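You operate a simulated robot arm through the tools that you are given. There is no shell and no other tool. Be economical: measure what you need, move in short steps, check, and stop when the job is done.

You run a simulated robot arm. Do the job below in one go: nothing can be reset, and whatever is moved stays where it is left.

## Task
The check failed on a loose lock lever: lock it, check again, put the plug away.
Fine: hold CHECK until PASS shows, switch off, then stand the sensor plug in the free holder.
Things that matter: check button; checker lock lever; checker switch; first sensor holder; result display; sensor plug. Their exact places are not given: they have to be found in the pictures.

Only the result counts: the job must be done as asked and must still hold three seconds after the hand-in. Knocking over, shifting, dropping, spilling or breaking anything else fails it.

## Robot
A 7-joint arm with a two-finger parallel gripper on a trunk, on a base that drives. Base frame: it is fixed to the floor where the robot stands at the start and does not move with it; the origin is under the middle of the robot, x ahead of it, y to its left, z up; the surface under the hand at the start is at about z = 850. Units: mm, rad, N and s.
With the tool pointing down near the work surface it reaches from about 440 to 900 mm from the robot's upright axis, wherever it stands. Its first joint turns from -0.297 to 2.199 rad. Places, roughly: check button [800, -600, 1300]; checker lock lever [800, -200, 1100]; checker switch [800, -400, 1300]; first sensor holder [600, -200, 900]; result display [800, -200, 1300]. Payload 1.57 kg.
Tool frame: the origin (TCP) lies between the finger pads and is the grasp point; the fingertips stand 30 mm ahead of it; z points along the fingers, y is the line along which they close. The gripper opens to 80 mm. The fingers are 17 mm wide and 12 mm thick; the gripper's body (40 by 82 mm) begins 80 mm behind the TCP.
Orientation is that of the tool frame in the base frame, as a unit quaternion [x, y, z, w]. With the fingers straight down and closing along the base's y, the tool's x points along the base's -x, its y along +y and its z along -z.

## Interface
- The arm moves only by the tool nudge_tool. Its argument "moves" is a list that holds one entry, the list of rows, each a list of 7 numbers: the shift along the tool's x, y, z in units of 400 mm (1.0 is 400 mm), then the turn, a rotation vector about the tool's x, y, z in units of 60 degrees (1.0 is 60 degrees), then the gripper command, from -1 (fully open) to 1 (shut), values between in proportion. In form: [[[dx, dy, dz, ax, ay, az, grip], ...]]. A call has 1 to 10 rows; each row is the pose to reach, as a shift and turn from the pose commanded when the call began, along the tool's axes at that moment. A call with a number of a shift or a turn outside -1 to 1 is refused whole. A row lasts 0.2 s, in which the tool goes at most 50 mm and 0.15 rad; a call with a longer step from one row to the next is refused whole, and so is a gripper value outside its range. Where a pose cannot be reached the arm comes as near as it can. A force on the tool above 50 N (or 10 N above the force at the start of the call, whichever is more), or a blocked arm, ends the call early, and 0.2 s more pass. Each finger travels about 45 mm/s and halts on what it meets, pressing with about 41 N; the grip force reading is that of the motor and also rises with nothing between the fingers. The clock runs only during rows and for 0.2 s after the last one: add rows that repeat a pose to give the fingers time. The reply holds the time, the measured pose of the TCP, the force on the tool along the base axes, the opening and the grip force, in the units named above and with some noise, with the torque about the TCP (base axes, N m) and any sound that the robot's microphone picked up.
- Cameras (640 x 400 px; columns grow to the right, rows downward): "scene" is now at [11.4, -236.5, 1382.8]; the picture's right is [-0.07, -1.00, 0.00], its down [-0.20, 0.01, -0.98] and it looks along [0.98, -0.07, -0.20] (base axes); focal length 241 px, centre (320, 200). "wrist" rides on the gripper at [72, -7, -122] in the tool frame; the picture's right is [0.09, 1.00, 0.00], its down [-0.84, 0.08, -0.54] and it looks along [-0.54, 0.05, 0.84] (tool axes); focal length 238 px, centre (320, 200).
- grab_frame(camera): a new picture of that camera. No time passes.
- slide_trunk(by): slides the trunk up (or, below 0, down) by that many mm; the arm and the scene camera ride with it, the base frame stays. It gives what a move gives, with no picture.
- steer(legs): drives the robot by 1 to 6 legs, each [ahead, left, turn to the left] in mm, mm and rad, along the robot's own axes; the way and the turn of a leg run together, so that a leg with both is an arc; at most 1500 mm and 3.142 rad a leg. The arm and the cameras ride along, it lands a little off, and it stops where it bumps. It gives what a move gives.
- pan_tilt(pan, tilt): turns the head with the scene camera to pan (to the left, within 1.902 rad either way) and tilt (down, from -0.506 to 1.204), counted from straight ahead of the robot. It gives what a move gives.
- pixel_to_xyz(camera, pixels): for up to 12 pixels [column, row] of the newest picture of that camera ("zoom" is the newest enlarged one), the place [x, y, z] in the base frame of the surface seen there, good to about 2 mm. No time passes.
- enlarge(camera, box): a new picture of the part [left, top, right, bottom] of that camera's present view, enlarged. No time passes.
- job_done(): hands the job in; it is judged then, once.

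Keep the steps short. Do not move on a guess: measure, check each grasp and each placing, and mend mistakes. In all there are 80 turns and 60 pictures (those below and enlarged ones count). Leave the gripper open and the arm clear of the work at the hand-in unless told otherwise, and finish with a single line.

The tools are called after ">>>" as a command line: name --argument value ..., lists and objects as JSON in quotes. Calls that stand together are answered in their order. nudge_tool: Moves the arm, as the interface text tells. Its arguments: {"type":"object","properties":{"moves":{"type":"array","items":{"type":"array","items":{"type":"array","items":{"type":"number"}}}}},"required":["moves"]} The other tools are called the same way: slide_trunk (by) slides the trunk up or down; steer (legs) drives the base; pan_tilt (pan, tilt) turns the head that bears the scene camera; grab_frame (camera) takes a picture; pixel_to_xyz (camera, pixels) gives the place of the surface under pixels of a picture; enlarge (camera, box) takes an enlarged picture of a part of a camera's view; job_done () hands the job in.

At the start:

```text
clock: 0.0
tcp_pos: [511.3, -25.1, 1438.2]
tcp_rot: [-0.001, 1.0, 0.0, 0.0]
ft_force: [-0.5, 0.2, -0.1]
torque: [0.03, -0.01, 0.01]
grip_width: 80.2
grip_force: 0.0
trunk travel left (down, up): [-725.0, 65.0]
robot x, y, heading: [-0.3, 1.3, -0.001]
head pan, tilt: [-0.068, 0.204]
```

scene: 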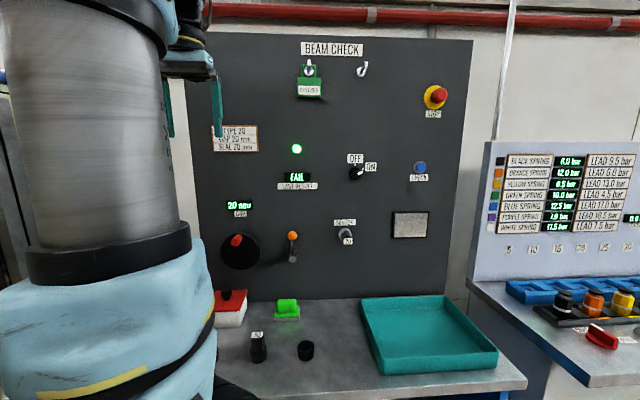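
wrist: 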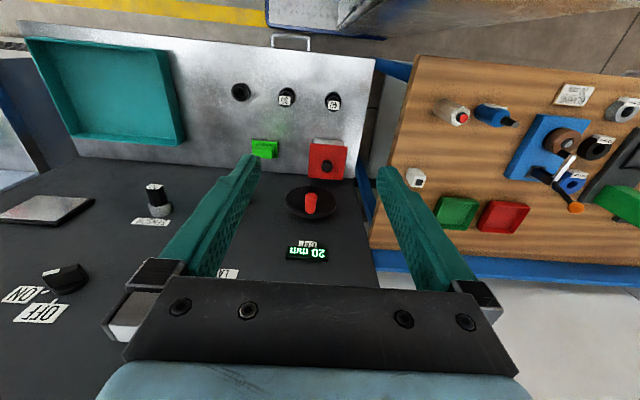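

I see the BEAM CHECK panel with a FAIL display. I'll enlarge it to read the labels.

>>> enlarge --camera "scene" --box '[200, 130, 440, 280]'

>>> enlarge --camera "scene" --box '[200, 270, 360, 370]'

>>> enlarge --camera "scene" --box '[200, 35, 480, 210]'

```text
2.67 times, centred on (320, 205) of scene
```

zoom: 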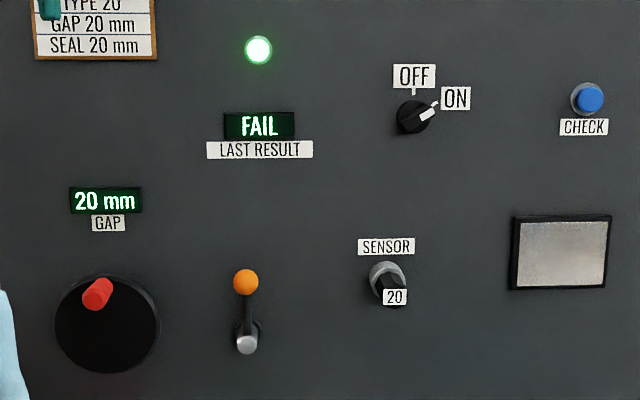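

```text
4.00 times, centred on (280, 320) of scene
```

zoom: 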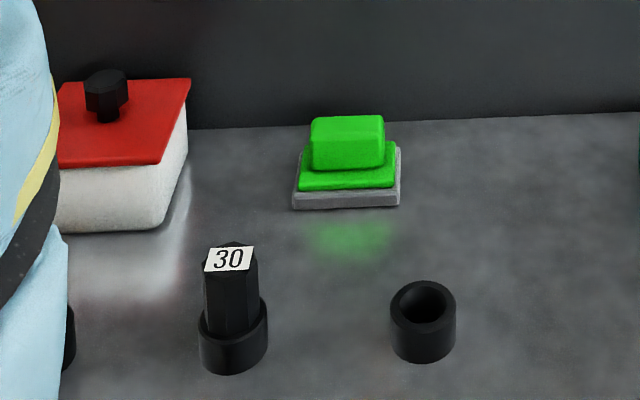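

```text
2.29 times, centred on (340, 122) of scene
```

zoom: 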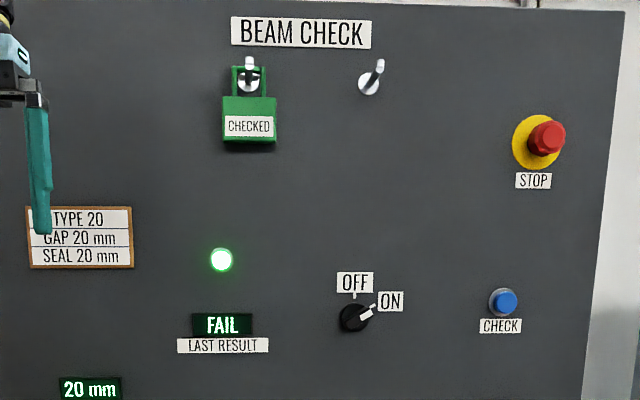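

The lever (orange ball at about 292,235) stands up, and the plug "20" is in the SENSOR socket. I'll look closer and measure.

>>> enlarge --camera "scene" --box '[262, 215, 326, 275]'

>>> enlarge --camera "scene" --box '[325, 145, 389, 185]'

>>> enlarge --camera "scene" --box '[313, 212, 377, 252]'

>>> pixel_to_xyz --camera "scene" --pixels '[[292, 235], [292, 259], [292, 246], [420, 167], [356, 172], [361, 171], [343, 230], [347, 237], [305, 343], [306, 352], [330, 200], [305, 360]]'

```text
6.67 times, centred on (294, 245) of scene
```

zoom: 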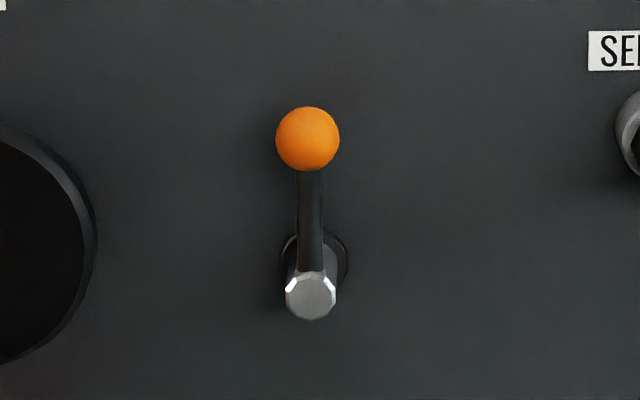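

```text
10.00 times, centred on (357, 165) of scene
```

zoom: 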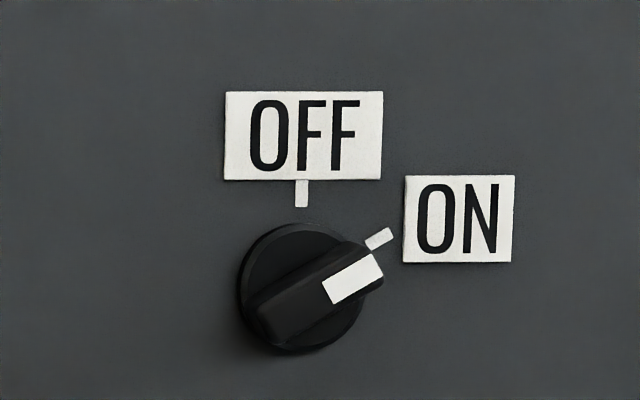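

```text
10.00 times, centred on (345, 232) of scene
```

zoom: 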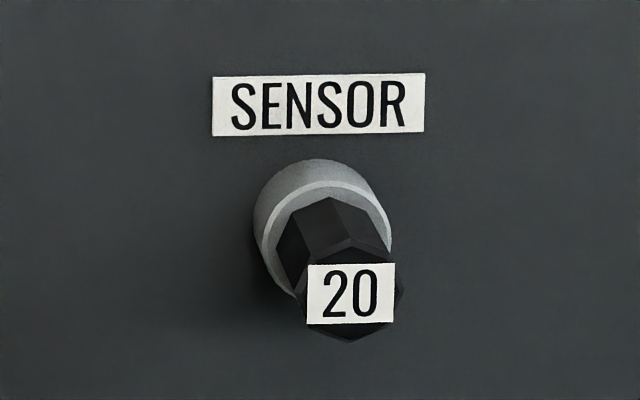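

```text
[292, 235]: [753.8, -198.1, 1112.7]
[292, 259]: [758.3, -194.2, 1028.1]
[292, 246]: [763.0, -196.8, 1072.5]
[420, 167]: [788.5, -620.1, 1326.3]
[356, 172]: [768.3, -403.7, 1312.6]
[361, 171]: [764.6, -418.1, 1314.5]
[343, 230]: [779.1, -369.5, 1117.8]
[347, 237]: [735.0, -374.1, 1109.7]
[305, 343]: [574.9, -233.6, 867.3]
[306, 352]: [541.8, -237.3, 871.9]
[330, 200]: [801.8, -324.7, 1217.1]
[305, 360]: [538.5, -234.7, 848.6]
```

Measurements: panel face at x≈802, button (y -620, z 1326), switch (y -405, z 1313), plug axis (y -373, z 1112), lever ball (y -198, z 1113), and the free holder near (555,-236). The first joint hardly turns right, so I'll drive the base right.

>>> steer --legs '[[0, -300, 0], [0, -230, 0]]'

>>> grab_frame --camera "scene"

```text
clock: 3.3
tcp_pos: [508.4, -553.5, 1439.7]
tcp_rot: [0.007, 1.0, 0.0, 0.0]
ft_force: [0.3, -0.3, 0.4]
torque: [-0.02, -0.04, 0.01]
grip_width: 80.1
grip_force: 0.1
trunk travel left (down, up): [-725.0, 65.0]
robot x, y, heading: [-3.9, -521.4, -0.014]
head pan, tilt: [-0.068, 0.204]
```

```text
51 pictures are left
```

scene: 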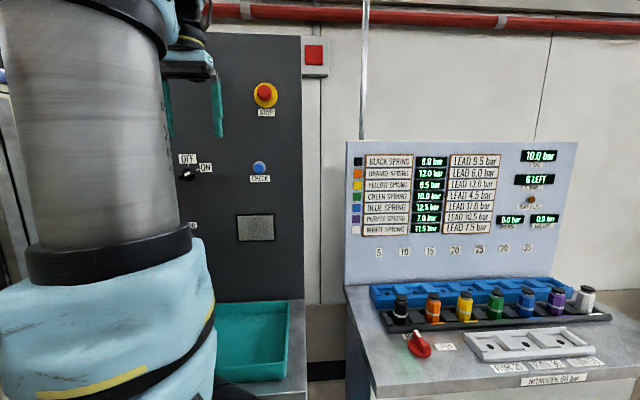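

The way is clear. Now I'll turn the tool to point forward (toward the panel), shifting ahead a bit, in two 45° calls.

>>> nudge_tool --moves '[[[-0.04, 0, 0, 0, -0.125, 0, -1], [-0.08, 0, 0, 0, -0.25, 0, -1], [-0.12, 0, 0, 0, -0.375, 0, -1], [-0.16, 0, 0, 0, -0.5, 0, -1], [-0.18, 0, 0, 0, -0.625, 0, -1], [-0.2, 0, 0, 0, -0.75, 0, -1], [-0.2, 0, 0, 0, -0.75, 0, -1]]]'

>>> nudge_tool --moves '[[[0, 0, 0, 0, -0.125, 0, -1], [0, 0, 0, 0, -0.25, 0, -1], [0, 0, 0, 0, -0.375, 0, -1], [0, 0, 0, 0, -0.5, 0, -1], [0, 0, 0, 0, -0.625, 0, -1], [0, 0, 0, 0, -0.75, 0, -1], [0, 0, 0, 0, -0.75, 0, -1]]]'

```text
clock: 4.9
tcp_pos: [589.8, -554.8, 1439.3]
tcp_rot: [0.006, 0.923, -0.002, 0.384]
ft_force: [-0.5, 0.0, 0.2]
torque: [0.01, -0.01, 0.01]
grip_width: 80.2
grip_force: 0.1
trunk travel left (down, up): [-725.0, 65.0]
robot x, y, heading: [-0.5, -520.8, -0.015]
head pan, tilt: [-0.068, 0.204]
```

```text
clock: 6.5
tcp_pos: [622.7, -578.6, 1422.4]
tcp_rot: [0.023, 0.747, -0.03, 0.664]
ft_force: [-0.2, 0.5, 0.9]
torque: [0.01, -0.02, -0.1]
grip_width: 79.9
grip_force: 0.0
out of reach, approached as far as the arm can: row 2, 3, 4, 5, 6, 7
trunk travel left (down, up): [-725.0, 65.0]
robot x, y, heading: [-4.7, -518.2, -0.01]
head pan, tilt: [-0.068, 0.204]
```

The forward pose is too close to the robot's body. I'll back up the base by 120 and extend the arm.

>>> steer --legs '[[-120, 0, 0.012]]'

>>> nudge_tool --moves '[[[0, 0, 0.08, 0, 0, 0, -1], [0, 0, 0.16, 0, 0, 0, -1], [0, 0, 0.24, 0, 0, 0, -1], [0, 0, 0.24, 0, 0, 0, -1]]]'

```text
clock: 7.8
tcp_pos: [504.0, -571.5, 1421.8]
tcp_rot: [0.017, 0.747, -0.026, 0.664]
ft_force: [0.3, -0.2, 0.4]
torque: [-0.02, 0.0, 0.02]
grip_width: 80.0
grip_force: 0.2
trunk travel left (down, up): [-725.0, 65.0]
robot x, y, heading: [-129.5, -523.9, -0.004]
head pan, tilt: [-0.068, 0.204]
```

```text
clock: 8.8
tcp_pos: [598.3, -577.8, 1412.8]
tcp_rot: [0.018, 0.747, -0.026, 0.664]
ft_force: [0.4, 0.2, -0.3]
torque: [0.0, -0.01, 0.0]
grip_width: 80.2
grip_force: 0.1
trunk travel left (down, up): [-725.0, 65.0]
robot x, y, heading: [-123.2, -519.1, -0.001]
head pan, tilt: [-0.068, 0.204]
```

I'll correct the tool's tilt, then lower the trunk 300 and drive left to put the lever ahead of the arm.

>>> nudge_tool --moves '[[[0, 0, 0.0, -0.03, -0.056, 0.005, -1], [0, 0, 0.0, -0.059, -0.112, 0.011, -1], [0, 0, 0.0, -0.059, -0.112, 0.011, -1]]]'

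>>> slide_trunk --by -300

>>> steer --legs '[[0, 320, 0]]'

>>> pan_tilt --pan 0.1 --tilt 0.1

>>> grab_frame --camera "scene"

>>> grab_frame --camera "wrist"

```text
clock: 9.6
tcp_pos: [597.6, -577.4, 1412.7]
tcp_rot: [-0.001, 0.708, 0.001, 0.706]
ft_force: [-0.3, 0.2, 0.3]
torque: [0.03, 0.03, 0.03]
grip_width: 79.8
grip_force: 0.0
trunk travel left (down, up): [-725.0, 65.0]
robot x, y, heading: [-123.6, -522.4, -0.002]
head pan, tilt: [-0.068, 0.204]
```

```text
clock: 12.6
tcp_pos: [596.8, -576.3, 1112.2]
tcp_rot: [0.0, 0.708, 0.0, 0.706]
ft_force: [-0.3, -0.1, 0.0]
torque: [0.0, -0.03, 0.0]
grip_width: 79.9
grip_force: 0.1
trunk travel left (down, up): [-425.0, 365.0]
robot x, y, heading: [-124.3, -520.2, -0.001]
head pan, tilt: [-0.068, 0.204]
```

```text
clock: 14.7
tcp_pos: [597.5, -255.3, 1112.8]
tcp_rot: [0.0, 0.708, 0.0, 0.707]
ft_force: [0.5, 0.0, -0.2]
torque: [0.0, 0.04, -0.05]
grip_width: 80.2
grip_force: 0.1
trunk travel left (down, up): [-425.0, 365.0]
robot x, y, heading: [-123.7, -196.6, 0.002]
head pan, tilt: [-0.068, 0.204]
```

```text
clock: 15.4
tcp_pos: [598.8, -255.0, 1112.7]
tcp_rot: [-0.001, 0.708, 0.0, 0.706]
ft_force: [-0.5, -0.3, 0.3]
torque: [-0.03, 0.0, -0.01]
grip_width: 79.8
grip_force: 0.1
trunk travel left (down, up): [-425.0, 365.0]
robot x, y, heading: [-125.7, -195.9, 0.0]
head pan, tilt: [0.099, 0.099]
```

```text
50 pictures are left
```

scene: 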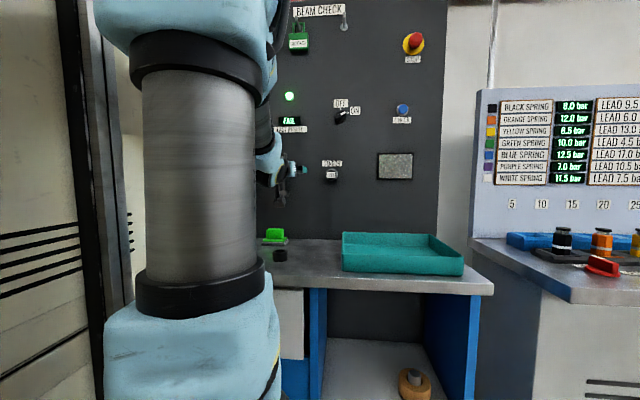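

```text
49 pictures are left
```

wrist: 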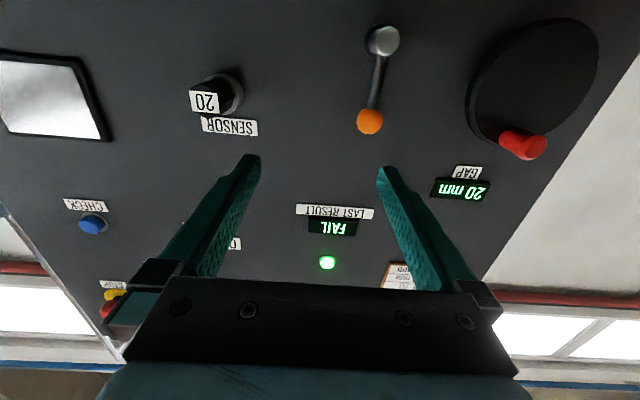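

The wrist camera shows the lever well: ball at (370,121), hub at (382,40). I'll measure them.

>>> pixel_to_xyz --camera "wrist" --pixels '[[370, 121], [357, 121], [383, 121], [370, 134], [376, 90], [384, 40], [368, 42], [384, 56], [522, 145], [203, 102], [220, 95], [92, 224]]'

>>> enlarge --camera "wrist" --box '[330, 10, 420, 150]'

```text
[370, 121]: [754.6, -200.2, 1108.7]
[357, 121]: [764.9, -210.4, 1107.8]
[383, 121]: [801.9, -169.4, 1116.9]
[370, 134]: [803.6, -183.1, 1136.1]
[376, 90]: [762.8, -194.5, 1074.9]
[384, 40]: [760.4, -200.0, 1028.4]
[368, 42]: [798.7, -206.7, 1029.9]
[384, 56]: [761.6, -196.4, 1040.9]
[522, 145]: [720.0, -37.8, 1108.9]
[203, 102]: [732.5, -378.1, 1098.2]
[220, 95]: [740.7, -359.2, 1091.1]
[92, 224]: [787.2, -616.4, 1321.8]
```

```text
2.86 times, centred on (375, 80) of wrist
```

zoom: 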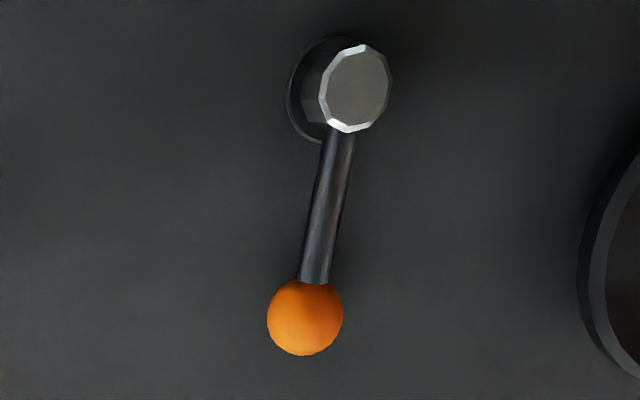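

Ball centre ≈ (765,-200,1109), hub axis ≈ (y -198, z 1028), arm length ≈ 81. I'll align, narrow the fingers to ~36 mm, and go round the ball.

>>> nudge_tool --moves '[[[0.009, 0.07, 0, 0, 0, 0, -0.3], [0.009, 0.1375, 0, 0, 0, 0, 0.1], [0.009, 0.1375, 0, 0, 0, 0, 0.1], [0.009, 0.1375, 0, 0, 0, 0, 0.1], [0.009, 0.1375, 0.1, 0, 0, 0, 0.1], [0.009, 0.1375, 0.2, 0, 0, 0, 0.1], [0.009, 0.1375, 0.2, 0, 0, 0, 0.1]]]'

>>> grab_frame --camera "wrist"

```text
clock: 17.0
tcp_pos: [680.5, -199.9, 1106.3]
tcp_rot: [0.0, 0.708, 0.0, 0.706]
ft_force: [-0.1, -0.8, 0.2]
torque: [-0.03, 0.0, -0.01]
grip_width: 35.7
grip_force: 0.1
trunk travel left (down, up): [-425.0, 365.0]
robot x, y, heading: [-124.9, -199.1, -0.001]
head pan, tilt: [0.099, 0.099]
```

```text
47 pictures are left
```

wrist: 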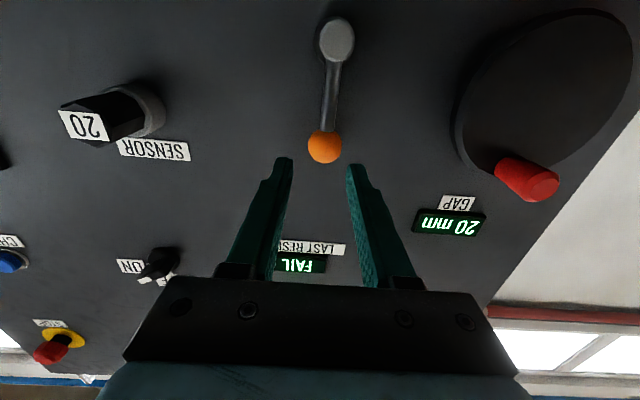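

Well aligned: ball at (325,147) is between the fingers. Going forward 75 mm.

>>> nudge_tool --moves '[[[0, 0, 0.06, 0, 0, 0, 0.1], [0, 0, 0.12, 0, 0, 0, 0.1], [0, 0, 0.1875, 0, 0, 0, 0.1], [0, 0, 0.1875, 0, 0, 0, 0.1]]]'

>>> nudge_tool --moves '[[[0.002, -0.0282, 0, 0, 0, 0.133, 0.1], [0.0078, -0.0558, 0, 0, 0, 0.267, 0.1], [0.0175, -0.0824, 0, 0, 0, 0.4, 0.1], [0.0271, -0.1013, 0, 0, 0, 0.5, 0.1], [0.0271, -0.1013, 0, 0, 0, 0.5, 0.1]]]'

>>> grab_frame --camera "wrist"

```text
clock: 18.0
tcp_pos: [752.7, -200.0, 1108.4]
tcp_rot: [-0.002, 0.709, 0.001, 0.706]
ft_force: [-0.7, 6.6, -1.7]
torque: [-0.07, 0.11, 0.1]
grip_width: 41.6
grip_force: 3.6
trunk travel left (down, up): [-425.0, 365.0]
robot x, y, heading: [-129.1, -201.2, 0.004]
head pan, tilt: [0.099, 0.099]
```

```text
clock: 18.9
tcp_pos: [748.6, -213.3, 1107.0]
tcp_rot: [0.142, 0.691, 0.169, 0.688]
ft_force: [3.1, 27.5, 13.1]
torque: [0.13, -0.29, 0.48]
grip_width: 62.3
grip_force: 15.6
trunk travel left (down, up): [-425.0, 365.0]
robot x, y, heading: [-122.4, -200.7, -0.001]
head pan, tilt: [0.099, 0.099]
stopped in row 4: the force on the tool passed its limit at 65 N (the readings are from after the stop); the commanded pose is now the measured one
```

```text
46 pictures are left
```

wrist: 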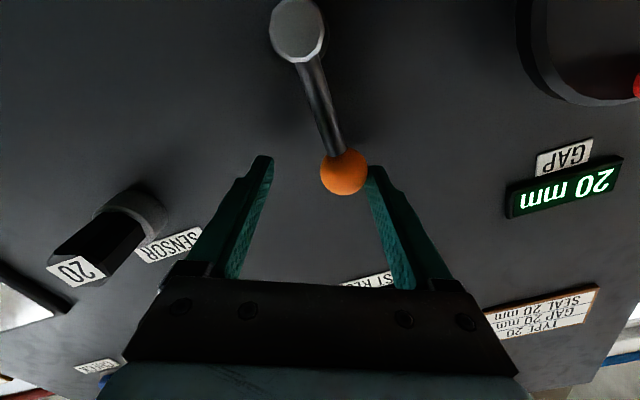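

The lever did not yield to the right: the finger was pushed open instead. I'll check the ball's place.

>>> pixel_to_xyz --camera "wrist" --pixels '[[342, 168], [298, 30], [318, 95]]'

```text
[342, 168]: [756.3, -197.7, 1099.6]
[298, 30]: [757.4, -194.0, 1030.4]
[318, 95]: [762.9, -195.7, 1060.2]
```

Still upright, so this is the stop side; the lock must be to the left. I'll roll back to centre and close on the ball.

>>> nudge_tool --moves '[[[0.007, 0.018, 0, 0, 0, -0.14, -0.2], [0.011, 0.03, 0, 0, 0, -0.28, -0.2], [0.0138, 0.036, 0.01, 0, 0, -0.423, -0.2], [0.0138, 0.036, 0.015, 0, 0, -0.423, 0.2], [0.0138, 0.036, 0.015, 0, 0, -0.423, 1], [0.0138, 0.036, 0.015, 0, 0, -0.423, 1], [0.0138, 0.036, 0.015, 0, 0, -0.423, 1]]]'

>>> grab_frame --camera "wrist"

```text
clock: 20.5
tcp_pos: [755.6, -197.5, 1103.4]
tcp_rot: [-0.013, 0.709, 0.013, 0.705]
ft_force: [11.0, 39.2, -5.5]
torque: [-0.28, -0.09, 0.47]
grip_width: 31.5
grip_force: 30.6
trunk travel left (down, up): [-425.0, 365.0]
robot x, y, heading: [-123.8, -197.2, 0.004]
head pan, tilt: [0.099, 0.099]
```

```text
45 pictures are left
```

wrist: 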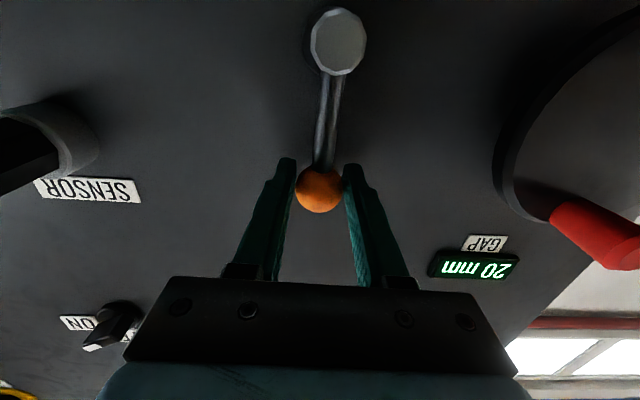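

Fingers nearly hold the ball (31 mm, still closing, side force 39 N toward +y). Now the counter-clockwise (left) arc, first 24°.

>>> nudge_tool --moves '[[[0, 0.01, 0, 0, 0, 0, 1], [0, 0.01, 0, 0, 0, 0, 1], [0.002, 0.0382, 0, 0, 0, -0.133, 1], [0.0078, 0.0658, 0, 0, 0, -0.267, 1], [0.0175, 0.0924, 0, 0, 0, -0.4, 1], [0.0175, 0.0924, 0, 0, 0, -0.4, 1]]]'

>>> grab_frame --camera "wrist"

```text
clock: 21.9
tcp_pos: [756.0, -169.4, 1098.6]
tcp_rot: [-0.155, 0.689, -0.139, 0.694]
ft_force: [18.4, 2.3, 17.3]
torque: [-0.19, -0.2, -0.15]
grip_width: 31.5
grip_force: 40.3
trunk travel left (down, up): [-425.0, 365.0]
robot x, y, heading: [-119.8, -199.2, -0.0]
head pan, tilt: [0.099, 0.099]
```

```text
44 pictures are left
```

wrist: 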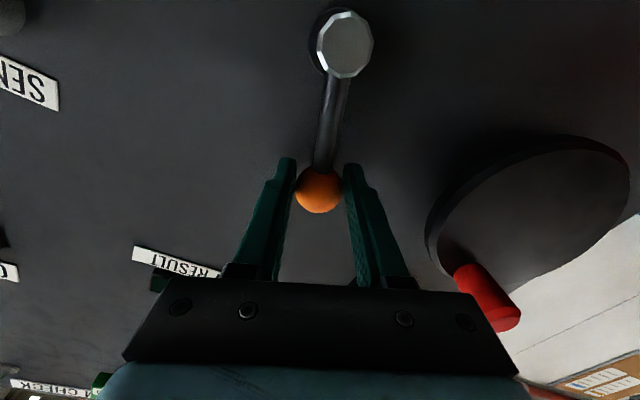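

It turns to the left and the ball is held. Continuing along the arc 30° more.

>>> nudge_tool --moves '[[[0.0018, 0.0264, 0, 0, 0, -0.133, 1], [0.0074, 0.0524, 0, 0, 0, -0.267, 1], [0.0164, 0.0773, 0, 0, 0, -0.4, 1], [0.0255, 0.095, 0, 0, 0, -0.5, 1], [0.0255, 0.095, 0, 0, 0, -0.5, 1]]]'

>>> grab_frame --camera "wrist"

```text
clock: 23.1
tcp_pos: [754.1, -137.8, 1071.4]
tcp_rot: [-0.331, 0.626, -0.311, 0.634]
ft_force: [12.7, 11.5, 8.2]
torque: [0.01, -0.09, 0.11]
grip_width: 31.3
grip_force: 39.8
trunk travel left (down, up): [-425.0, 365.0]
robot x, y, heading: [-120.3, -201.1, 0.002]
head pan, tilt: [0.099, 0.099]
```

```text
43 pictures are left
```

wrist: 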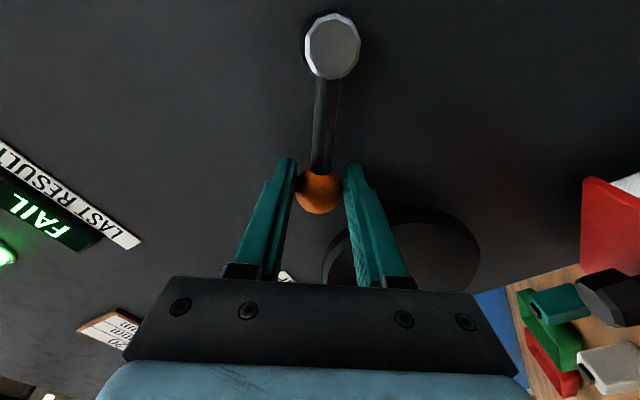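

Progress good (≈55°). Continuing 30° more, watching for the stop.

>>> nudge_tool --moves '[[[0.0018, 0.0264, 0, 0, 0, -0.133, 1], [0.0074, 0.0524, 0, 0, 0, -0.267, 1], [0.0164, 0.0773, 0, 0, 0, -0.4, 1], [0.0255, 0.095, 0, 0, 0, -0.5, 1], [0.0255, 0.095, 0, 0, 0, -0.5, 1]]]'

>>> grab_frame --camera "wrist"

```text
clock: 24.3
tcp_pos: [754.8, -128.3, 1042.6]
tcp_rot: [-0.475, 0.517, -0.472, 0.533]
ft_force: [11.6, -0.7, 35.7]
torque: [0.0, -0.49, -0.29]
grip_width: 30.9
grip_force: 39.3
trunk travel left (down, up): [-425.0, 365.0]
robot x, y, heading: [-122.5, -199.6, 0.001]
head pan, tilt: [0.099, 0.099]
```

```text
42 pictures are left
```

wrist: 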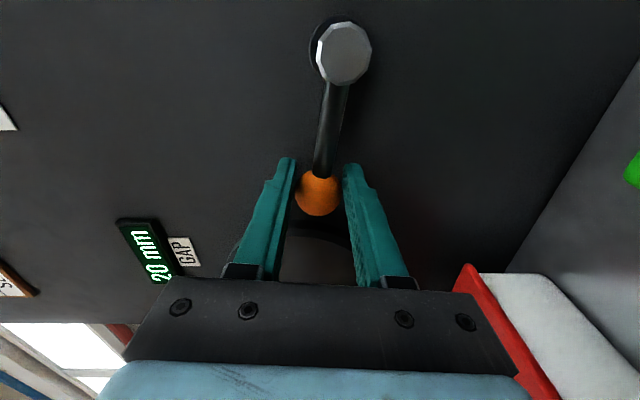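

Now ~80° with 36 N upward resistance, maybe the stop. I'll press about 12° further to make sure it's fully locked.

>>> nudge_tool --moves '[[[0.0005, 0.015, 0, 0, 0, -0.08, 1], [0.0025, 0.03, 0, 0, 0, -0.15, 1], [0.004, 0.04, 0, 0, 0, -0.2, 1], [0.004, 0.04, 0, 0, 0, -0.2, 1]]]'

>>> grab_frame --camera "wrist"

```text
clock: 24.8
tcp_pos: [755.6, -127.7, 1042.6]
tcp_rot: [-0.493, 0.494, -0.5, 0.513]
ft_force: [-17.0, -7.0, 12.0]
torque: [0.09, -0.3, -0.57]
grip_width: 30.7
grip_force: 39.4
trunk travel left (down, up): [-425.0, 365.0]
robot x, y, heading: [-124.3, -200.9, 0.009]
head pan, tilt: [0.099, 0.099]
stopped in row 2: the force on the tool passed its limit at 52 N (the readings are from after the stop); the commanded pose is now the measured one
```

```text
41 pictures are left
```

wrist: 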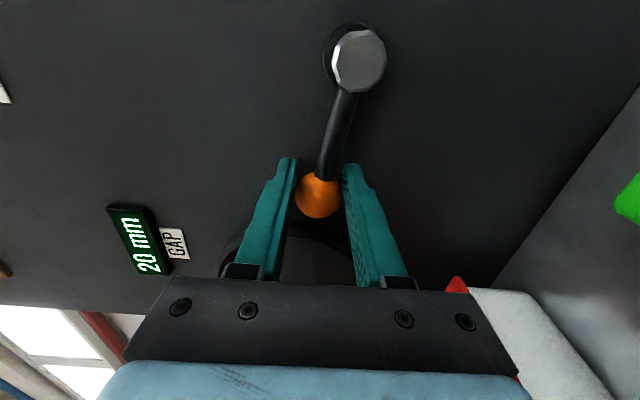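

The lever is against its stop (52 N, no movement). I'll release, back off and look.

>>> nudge_tool --moves '[[[0, 0, 0, 0, 0, 0, 0], [0, 0, 0, 0, 0, 0, -0.4], [0, 0, -0.1, 0, 0, 0, -0.4], [0, 0, -0.2, 0, 0, 0, -0.4], [0, 0, -0.3, 0, 0, 0, -0.4], [0, 0, -0.38, 0, 0, 0, -0.4], [0, 0, -0.38, 0, 0, 0, -0.4]]]'

>>> grab_frame --camera "wrist"

```text
clock: 26.4
tcp_pos: [605.1, -129.2, 1035.7]
tcp_rot: [-0.495, 0.495, -0.498, 0.512]
ft_force: [0.3, 0.3, 0.1]
torque: [-0.01, 0.03, -0.03]
grip_width: 56.3
grip_force: 0.1
trunk travel left (down, up): [-425.0, 365.0]
robot x, y, heading: [-122.1, -200.6, 0.004]
head pan, tilt: [0.099, 0.099]
```

```text
40 pictures are left
```

wrist: 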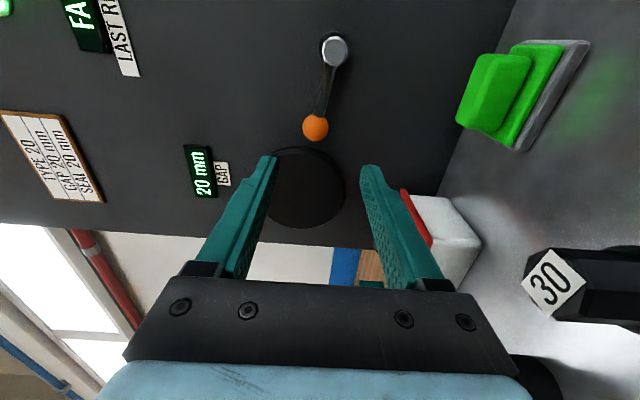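

>>> pixel_to_xyz --camera "wrist" --pixels '[[316, 127], [335, 50], [326, 90]]'

>>> enlarge --camera "wrist" --box '[180, 20, 400, 240]'

```text
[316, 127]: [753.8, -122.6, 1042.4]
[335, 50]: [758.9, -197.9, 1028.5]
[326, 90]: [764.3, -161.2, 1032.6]
```

```text
1.82 times, centred on (290, 130) of wrist
```

zoom: 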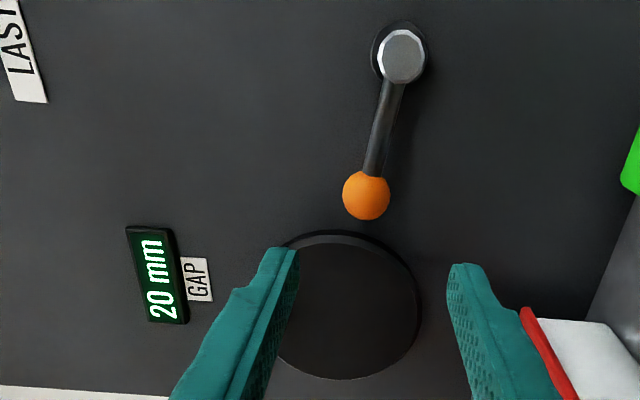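

The lever is at 79.5°, hard on its stop, and gap still reads 20 mm. Next: raise the trunk to button height, roll the tool back upright, and drive right.

>>> slide_trunk --by 289

>>> nudge_tool --moves '[[[0, 0, 0, 0, 0, 0.13, -0.4], [0, 0, 0, 0, 0, 0.26, 0], [0, 0, 0, 0, 0, 0.39, 0.5], [0, 0, 0, 0, 0, 0.52, 1], [0, 0, 0, 0, 0, 0.65, 1], [0, 0, 0, 0, 0, 0.75, 1], [0, 0, 0, 0, 0, 0.75, 1]]]'

>>> nudge_tool --moves '[[[0, 0, 0, 0, 0, 0.13, 1], [0, 0, 0, 0, 0, 0.26, 1], [0, 0, 0, 0, 0, 0.39, 1], [0, 0, 0, 0, 0, 0.52, 1], [0, 0, 0, 0, 0, 0.65, 1], [0, 0, 0, 0, 0, 0.73, 1], [0, 0, 0, 0, 0, 0.73, 1]]]'

>>> steer --legs '[[0, -480, 0]]'

>>> grab_frame --camera "wrist"

```text
clock: 29.3
tcp_pos: [604.7, -128.8, 1325.1]
tcp_rot: [-0.496, 0.495, -0.498, 0.512]
ft_force: [0.8, 0.3, 0.3]
torque: [0.01, 0.03, -0.03]
grip_width: 55.9
grip_force: 0.2
trunk travel left (down, up): [-714.0, 76.0]
robot x, y, heading: [-125.9, -201.7, 0.006]
head pan, tilt: [0.099, 0.099]
```

```text
clock: 30.9
tcp_pos: [604.8, -129.2, 1325.5]
tcp_rot: [-0.268, 0.647, -0.263, 0.664]
ft_force: [-1.0, 0.5, 0.9]
torque: [0.0, -0.03, 0.02]
grip_width: 0.0
grip_force: 21.6
trunk travel left (down, up): [-714.0, 76.0]
robot x, y, heading: [-123.1, -197.1, 0.003]
head pan, tilt: [0.099, 0.099]
```

```text
clock: 32.5
tcp_pos: [605.5, -129.8, 1325.0]
tcp_rot: [-0.007, 0.7, 0.003, 0.714]
ft_force: [-0.7, -0.2, 0.0]
torque: [0.0, 0.0, 0.0]
grip_width: 0.0
grip_force: 21.4
trunk travel left (down, up): [-714.0, 76.0]
robot x, y, heading: [-122.9, -199.4, 0.002]
head pan, tilt: [0.099, 0.099]
```

```text
clock: 35.4
tcp_pos: [603.6, -619.9, 1326.2]
tcp_rot: [-0.003, 0.699, -0.002, 0.715]
ft_force: [-0.4, 0.5, 0.3]
torque: [0.01, -0.01, -0.02]
grip_width: 0.0
grip_force: 21.1
trunk travel left (down, up): [-714.0, 76.0]
robot x, y, heading: [-127.7, -681.6, -0.01]
head pan, tilt: [0.099, 0.099]
```

```text
38 pictures are left
```

wrist: 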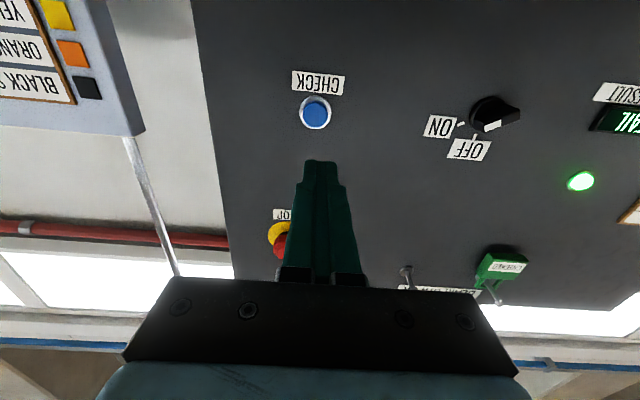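

Button at (315,113) is nearly straight ahead. Measuring it.

>>> pixel_to_xyz --camera "wrist" --pixels '[[315, 113], [308, 113], [323, 113], [315, 105], [315, 121], [280, 243], [494, 115], [492, 123]]'

```text
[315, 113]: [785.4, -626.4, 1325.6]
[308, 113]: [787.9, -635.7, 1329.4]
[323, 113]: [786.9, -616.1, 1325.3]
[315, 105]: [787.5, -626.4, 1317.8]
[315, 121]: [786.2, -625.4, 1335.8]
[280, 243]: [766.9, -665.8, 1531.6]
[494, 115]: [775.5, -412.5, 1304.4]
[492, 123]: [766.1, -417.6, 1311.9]
```

Button front at about (786,-623,1326). I'll yaw the tool 25° left so the wrist camera keeps the display in view, and approach to just short of the button.

>>> nudge_tool --moves '[[[0, -0.01, 0, -0.14, 0, 0, 1], [0, -0.01, 0.1, -0.28, 0, 0, 1], [-0.004, -0.01, 0.2, -0.417, 0, 0, 1], [-0.007, -0.01, 0.3, -0.417, 0, 0, 1], [-0.007, -0.01, 0.33, -0.417, 0, 0, 1], [-0.007, -0.01, 0.33, -0.417, 0, 0, 1]]]'

>>> grab_frame --camera "wrist"

```text
clock: 36.8
tcp_pos: [736.6, -623.7, 1330.9]
tcp_rot: [-0.159, 0.683, 0.151, 0.697]
ft_force: [0.2, 0.4, 0.0]
torque: [0.0, -0.02, 0.03]
grip_width: 0.2
grip_force: 21.4
trunk travel left (down, up): [-714.0, 76.0]
robot x, y, heading: [-121.3, -686.2, -0.009]
head pan, tilt: [0.099, 0.099]
```

```text
37 pictures are left
```

wrist: 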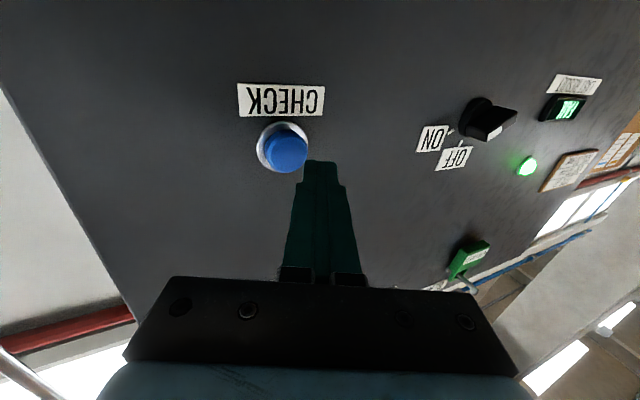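

Display visible at (565,107). Tip is slightly right of and above the button; I'll press in with a small correction and hold.

>>> nudge_tool --moves '[[[0.01, -0.022, 0.02, 0, 0, 0, 1], [0.01, -0.032, 0.045, 0, 0, 0, 1], [0.01, -0.0375, 0.057, 0, 0, 0, 1], [0.01, -0.0375, 0.057, 0, 0, 0, 1], [0.01, -0.0375, 0.057, 0, 0, 0, 1]]]'

>>> grab_frame --camera "wrist"

```text
clock: 38.0
tcp_pos: [761.8, -626.4, 1326.9]
tcp_rot: [-0.16, 0.683, 0.151, 0.697]
ft_force: [-6.1, 0.6, -0.5]
torque: [-0.02, 0.06, 0.04]
grip_width: 0.2
grip_force: 21.0
trunk travel left (down, up): [-714.0, 76.0]
robot x, y, heading: [-125.7, -680.1, -0.009]
head pan, tilt: [0.099, 0.099]
heard: click
```

```text
36 pictures are left
```

wrist: 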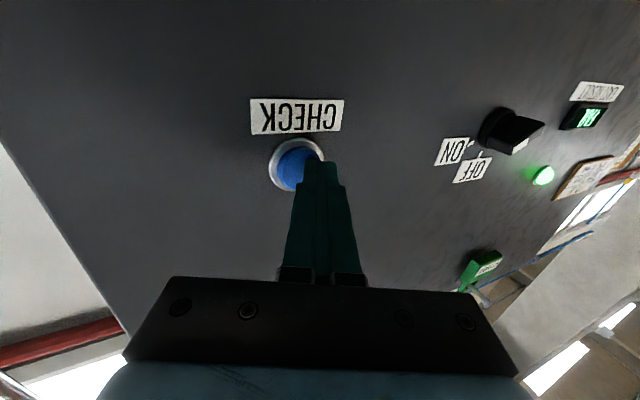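

The button clicked in (6 N). Holding still with repeated rows, then reading the display.

>>> nudge_tool --moves '[[[0, 0, 0, 0, 0, 0, 1], [0, 0, 0, 0, 0, 0, 1], [0, 0, 0, 0, 0, 0, 1], [0, 0, 0, 0, 0, 0, 1], [0, 0, 0, 0, 0, 0, 1], [0, 0, 0, 0, 0, 0, 1], [0, 0, 0, 0, 0, 0, 1], [0, 0, 0, 0, 0, 0, 1], [0, 0, 0, 0, 0, 0, 1]]]'

>>> enlarge --camera "wrist" --box '[500, 60, 640, 200]'

```text
clock: 40.0
tcp_pos: [762.2, -626.8, 1326.8]
tcp_rot: [-0.158, 0.684, 0.15, 0.696]
ft_force: [-7.7, 0.5, -0.3]
torque: [0.01, 0.02, 0.03]
grip_width: 0.1
grip_force: 21.3
trunk travel left (down, up): [-714.0, 76.0]
robot x, y, heading: [-124.5, -685.2, -0.01]
head pan, tilt: [0.099, 0.099]
```

```text
2.86 times, centred on (570, 130) of wrist
```

zoom: 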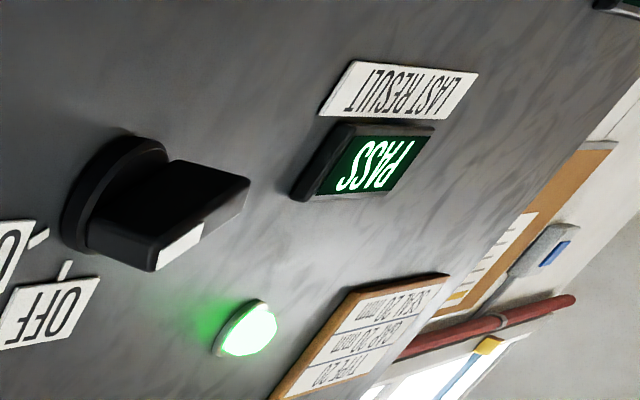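

The display reads PASS (inverted in view). I'll back off, undo the yaw, open the fingers, and drive left to face the switch.

>>> nudge_tool --moves '[[[0, 0.045, -0.095, 0, 0, 0, 1], [0, 0.09, -0.19, 0.14, 0, 0, 1], [0, 0.137, -0.295, 0.28, 0, 0, 0.5], [0, 0.137, -0.295, 0.417, 0, 0, 0], [0, 0.137, -0.295, 0.417, 0, 0, -0.5], [0, 0.137, -0.295, 0.417, 0, 0, -0.5]]]'

>>> steer --legs '[[0, 218, 0.01]]'

>>> enlarge --camera "wrist" --box '[240, 50, 420, 162]'

>>> grab_frame --camera "wrist"

```text
clock: 41.4
tcp_pos: [632.1, -630.9, 1324.2]
tcp_rot: [-0.003, 0.7, -0.002, 0.714]
ft_force: [-1.0, -0.6, 0.4]
torque: [-0.02, 0.04, 0.04]
grip_width: 60.0
grip_force: 0.0
trunk travel left (down, up): [-714.0, 76.0]
robot x, y, heading: [-126.7, -684.0, -0.009]
head pan, tilt: [0.099, 0.099]
```

```text
clock: 43.0
tcp_pos: [632.8, -404.3, 1325.3]
tcp_rot: [-0.007, 0.7, 0.002, 0.714]
ft_force: [0.0, 0.2, 0.1]
torque: [0.0, -0.01, 0.02]
grip_width: 59.9
grip_force: 0.1
trunk travel left (down, up): [-714.0, 76.0]
robot x, y, heading: [-123.9, -464.5, 0.004]
head pan, tilt: [0.099, 0.099]
```

```text
3.56 times, centred on (330, 106) of wrist
```

zoom: 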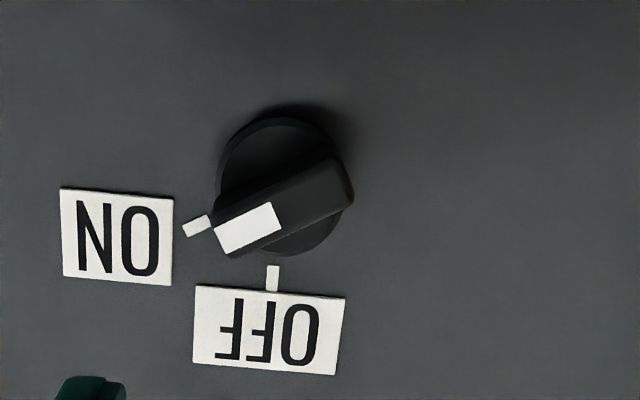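

```text
33 pictures are left
```

wrist: 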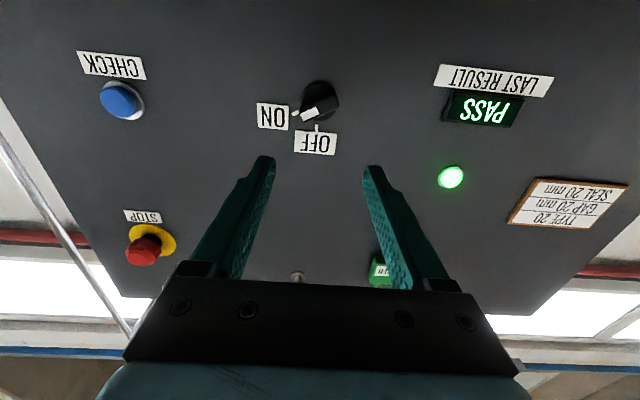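

PASS stays. Measure the switch handle ends and the tick marks.

>>> pixel_to_xyz --camera "zoom" --pixels '[[285, 205], [245, 230], [226, 238], [325, 190], [340, 185], [197, 226], [272, 278], [235, 160], [222, 215], [265, 250], [290, 175], [330, 235]]'

```text
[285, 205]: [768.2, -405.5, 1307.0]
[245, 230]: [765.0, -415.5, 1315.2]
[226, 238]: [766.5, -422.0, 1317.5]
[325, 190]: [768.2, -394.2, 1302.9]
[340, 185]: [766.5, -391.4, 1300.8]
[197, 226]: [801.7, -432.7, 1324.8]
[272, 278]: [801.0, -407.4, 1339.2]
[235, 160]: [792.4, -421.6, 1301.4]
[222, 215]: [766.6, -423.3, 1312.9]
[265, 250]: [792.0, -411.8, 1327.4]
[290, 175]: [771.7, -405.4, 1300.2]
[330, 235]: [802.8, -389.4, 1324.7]
```

Handle centre ≈ (y -406.5, z 1309), direction ≈ 60° clockwise from upright; OFF is upright. I'll roll the tool +60° and centre on it.

>>> nudge_tool --moves '[[[0.01, -0.005, 0, 0, -0.02, 0, -0.3], [0.04, -0.005, 0, 0, -0.02, 0.13, -0.3], [0.04, -0.005, 0, 0, -0.02, 0.26, -0.3], [0.04, -0.005, 0, 0, -0.02, 0.39, -0.3], [0.04, -0.005, 0, 0, -0.02, 0.52, -0.3], [0.04, -0.005, 0.0, 0, -0.02, 0.65, -0.3], [0.04, -0.005, 0.05, 0, -0.02, 0.78, -0.3], [0.04, -0.005, 0.1, 0, -0.02, 0.9, -0.3], [0.04, -0.005, 0.15, 0, -0.02, 1.0, -0.3], [0.04, -0.005, 0.15, 0, -0.02, 1.0, -0.3]]]'

>>> grab_frame --camera "wrist"

```text
clock: 45.2
tcp_pos: [693.4, -407.4, 1309.7]
tcp_rot: [0.344, 0.603, 0.359, 0.624]
ft_force: [-0.6, -0.2, 0.3]
torque: [-0.03, 0.01, 0.01]
grip_width: 52.0
grip_force: 0.1
trunk travel left (down, up): [-714.0, 76.0]
robot x, y, heading: [-123.0, -465.1, -0.003]
head pan, tilt: [0.099, 0.099]
```

```text
32 pictures are left
```

wrist: 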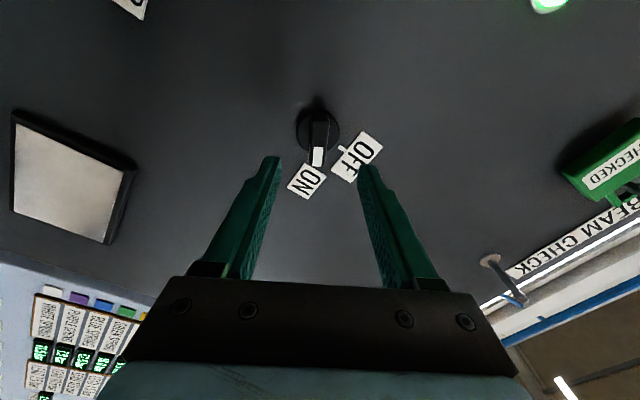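

Handle is vertical and centred in the view. Advance 64 mm and close on it.

>>> nudge_tool --moves '[[[0, 0, 0.08, 0, 0, 0, -0.3], [0, 0, 0.16, 0, 0, 0, -0.3], [0, 0, 0.16, 0, 0, 0, 0.3], [0, 0, 0.16, 0, 0, 0, 1], [0, 0, 0.16, 0, 0, 0, 1], [0, 0, 0.16, 0, 0, 0, 1]]]'

>>> grab_frame --camera "wrist"

```text
clock: 46.6
tcp_pos: [759.5, -406.8, 1310.3]
tcp_rot: [0.345, 0.604, 0.358, 0.623]
ft_force: [-4.3, -6.4, -15.0]
torque: [-0.02, 0.56, -0.79]
grip_width: 15.6
grip_force: 28.8
trunk travel left (down, up): [-714.0, 76.0]
robot x, y, heading: [-124.5, -463.7, 0.0]
head pan, tilt: [0.099, 0.099]
```

```text
31 pictures are left
```

wrist: 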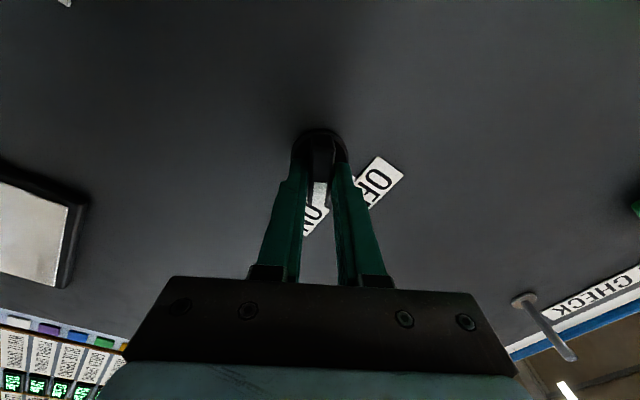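

Handle is gripped (15.6 mm). Turn it 60° counter-clockwise to OFF.

>>> nudge_tool --moves '[[[0, 0, 0, 0, 0, -0.13, 1], [0, 0, 0, 0, 0, -0.26, 1], [0, 0, 0, 0, 0, -0.39, 1], [0, 0, 0, 0, 0, -0.52, 1], [0, 0, 0, 0, 0, -0.65, 1], [0, 0, 0, 0, 0, -0.78, 1], [0, 0, 0, 0, 0, -0.9, 1], [0, 0, 0, 0, 0, -1.0, 1], [0, 0, 0, 0, 0, -1.0, 1]]]'

>>> grab_frame --camera "wrist"

```text
clock: 48.6
tcp_pos: [758.8, -406.2, 1311.4]
tcp_rot: [-0.003, 0.694, -0.002, 0.72]
ft_force: [12.5, -4.8, -7.0]
torque: [0.33, 0.23, -0.55]
grip_width: 14.9
grip_force: 31.0
trunk travel left (down, up): [-714.0, 76.0]
robot x, y, heading: [-123.8, -462.1, 0.002]
head pan, tilt: [0.099, 0.099]
```

```text
30 pictures are left
```

wrist: 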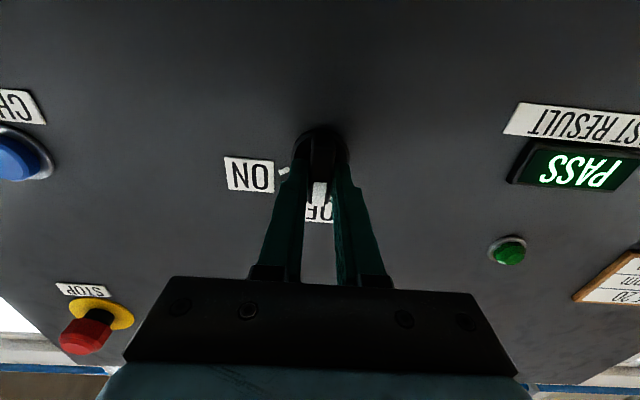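

The power lamp went dark: OFF. Release and retract.

>>> nudge_tool --moves '[[[0, 0, 0, 0, 0, 0, 0.3], [0, 0, 0, 0, 0, 0, -0.2], [0, 0, -0.1, 0, 0, 0, -0.2], [0, 0, -0.2, 0, 0, 0, -0.3], [0, 0, -0.3, 0, 0, 0, -0.3], [0, 0, -0.4, 0, 0, 0, -0.3], [0, 0, -0.4, 0, 0, 0, -0.3]]]'

>>> slide_trunk --by -205

>>> grab_frame --camera "wrist"

```text
clock: 50.2
tcp_pos: [601.4, -408.6, 1305.8]
tcp_rot: [-0.003, 0.694, -0.001, 0.72]
ft_force: [0.4, -0.4, -0.4]
torque: [0.01, 0.03, -0.04]
grip_width: 51.7
grip_force: 0.0
trunk travel left (down, up): [-714.0, 76.0]
robot x, y, heading: [-120.2, -464.1, 0.001]
head pan, tilt: [0.099, 0.099]
```

```text
clock: 52.4
tcp_pos: [601.2, -409.2, 1100.7]
tcp_rot: [-0.004, 0.694, -0.001, 0.72]
ft_force: [0.3, -0.3, 0.3]
torque: [-0.01, 0.02, -0.01]
grip_width: 52.2
grip_force: 0.0
trunk travel left (down, up): [-509.0, 281.0]
robot x, y, heading: [-125.3, -464.7, -0.003]
head pan, tilt: [0.099, 0.099]
```

```text
29 pictures are left
```

wrist: 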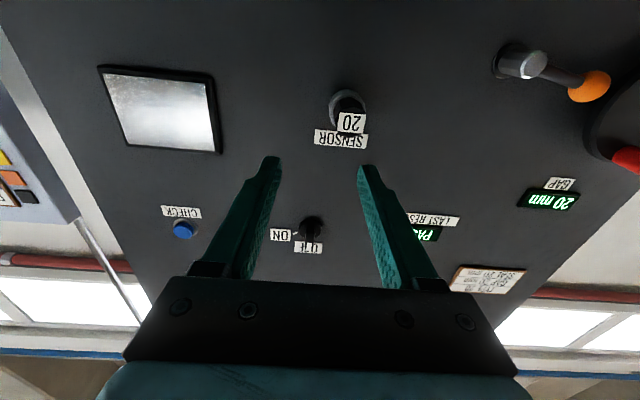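

Switch at OFF, lever still across. Now measure the plug at (350,118).

>>> enlarge --camera "wrist" --box '[306, 80, 402, 140]'

>>> pixel_to_xyz --camera "zoom" --pixels '[[320, 270], [240, 270], [345, 330], [390, 285], [240, 215], [260, 180], [200, 120], [180, 160], [300, 140]]'

```text
6.67 times, centred on (354, 110) of wrist
```

zoom: 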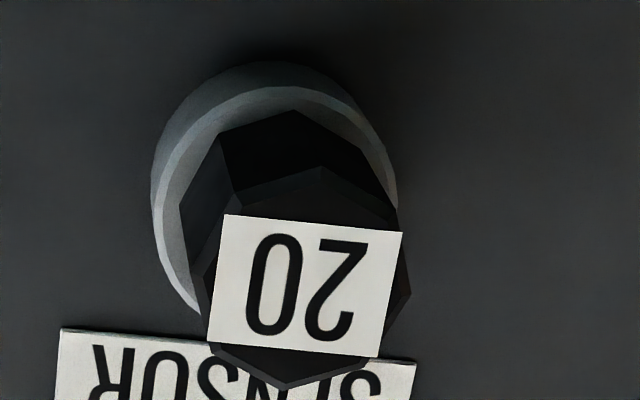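

```text
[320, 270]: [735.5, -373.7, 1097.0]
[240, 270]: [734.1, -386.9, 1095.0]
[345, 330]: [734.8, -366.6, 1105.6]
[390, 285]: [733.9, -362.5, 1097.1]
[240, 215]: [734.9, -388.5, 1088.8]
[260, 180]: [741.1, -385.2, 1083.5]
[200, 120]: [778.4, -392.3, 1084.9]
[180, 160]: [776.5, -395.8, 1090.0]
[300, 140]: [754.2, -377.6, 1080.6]
```

Plug face at x≈735, centre ≈ (y -375, z 1098), flats facing left and right – right for my finger direction. Ring face at x≈776, so tips must stay short of it (TCP x ≈ 741). I'll align at x≈690 first.

>>> nudge_tool --moves '[[[0.004, 0.0825, 0, 0, 0.035, 0, -0.3], [0.004, 0.0825, 0.1, 0, 0.035, 0, -0.3], [0.004, 0.0825, 0.2, 0, 0.035, 0, -0.3], [0.004, 0.0825, 0.2, 0, 0.035, 0, -0.3]]]'

>>> grab_frame --camera "wrist"

>>> pixel_to_xyz --camera "wrist" --pixels '[[320, 150], [300, 150], [340, 150], [320, 165], [320, 130], [330, 140], [320, 175], [320, 80]]'

```text
clock: 53.4
tcp_pos: [678.5, -374.9, 1101.5]
tcp_rot: [-0.004, 0.707, -0.001, 0.707]
ft_force: [-0.1, 0.4, -0.8]
torque: [0.01, 0.02, 0.04]
grip_width: 51.9
grip_force: 0.0
trunk travel left (down, up): [-509.0, 281.0]
robot x, y, heading: [-123.9, -465.7, -0.001]
head pan, tilt: [0.099, 0.099]
```

```text
27 pictures are left
```

wrist: 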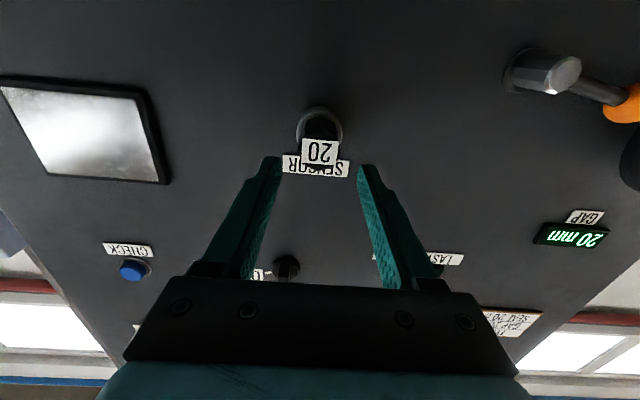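

```text
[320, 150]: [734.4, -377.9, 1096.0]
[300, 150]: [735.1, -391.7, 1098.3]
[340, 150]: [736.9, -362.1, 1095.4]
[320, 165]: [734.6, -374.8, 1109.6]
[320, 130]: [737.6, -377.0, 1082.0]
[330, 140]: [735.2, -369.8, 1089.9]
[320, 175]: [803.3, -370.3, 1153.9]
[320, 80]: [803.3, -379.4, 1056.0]
```

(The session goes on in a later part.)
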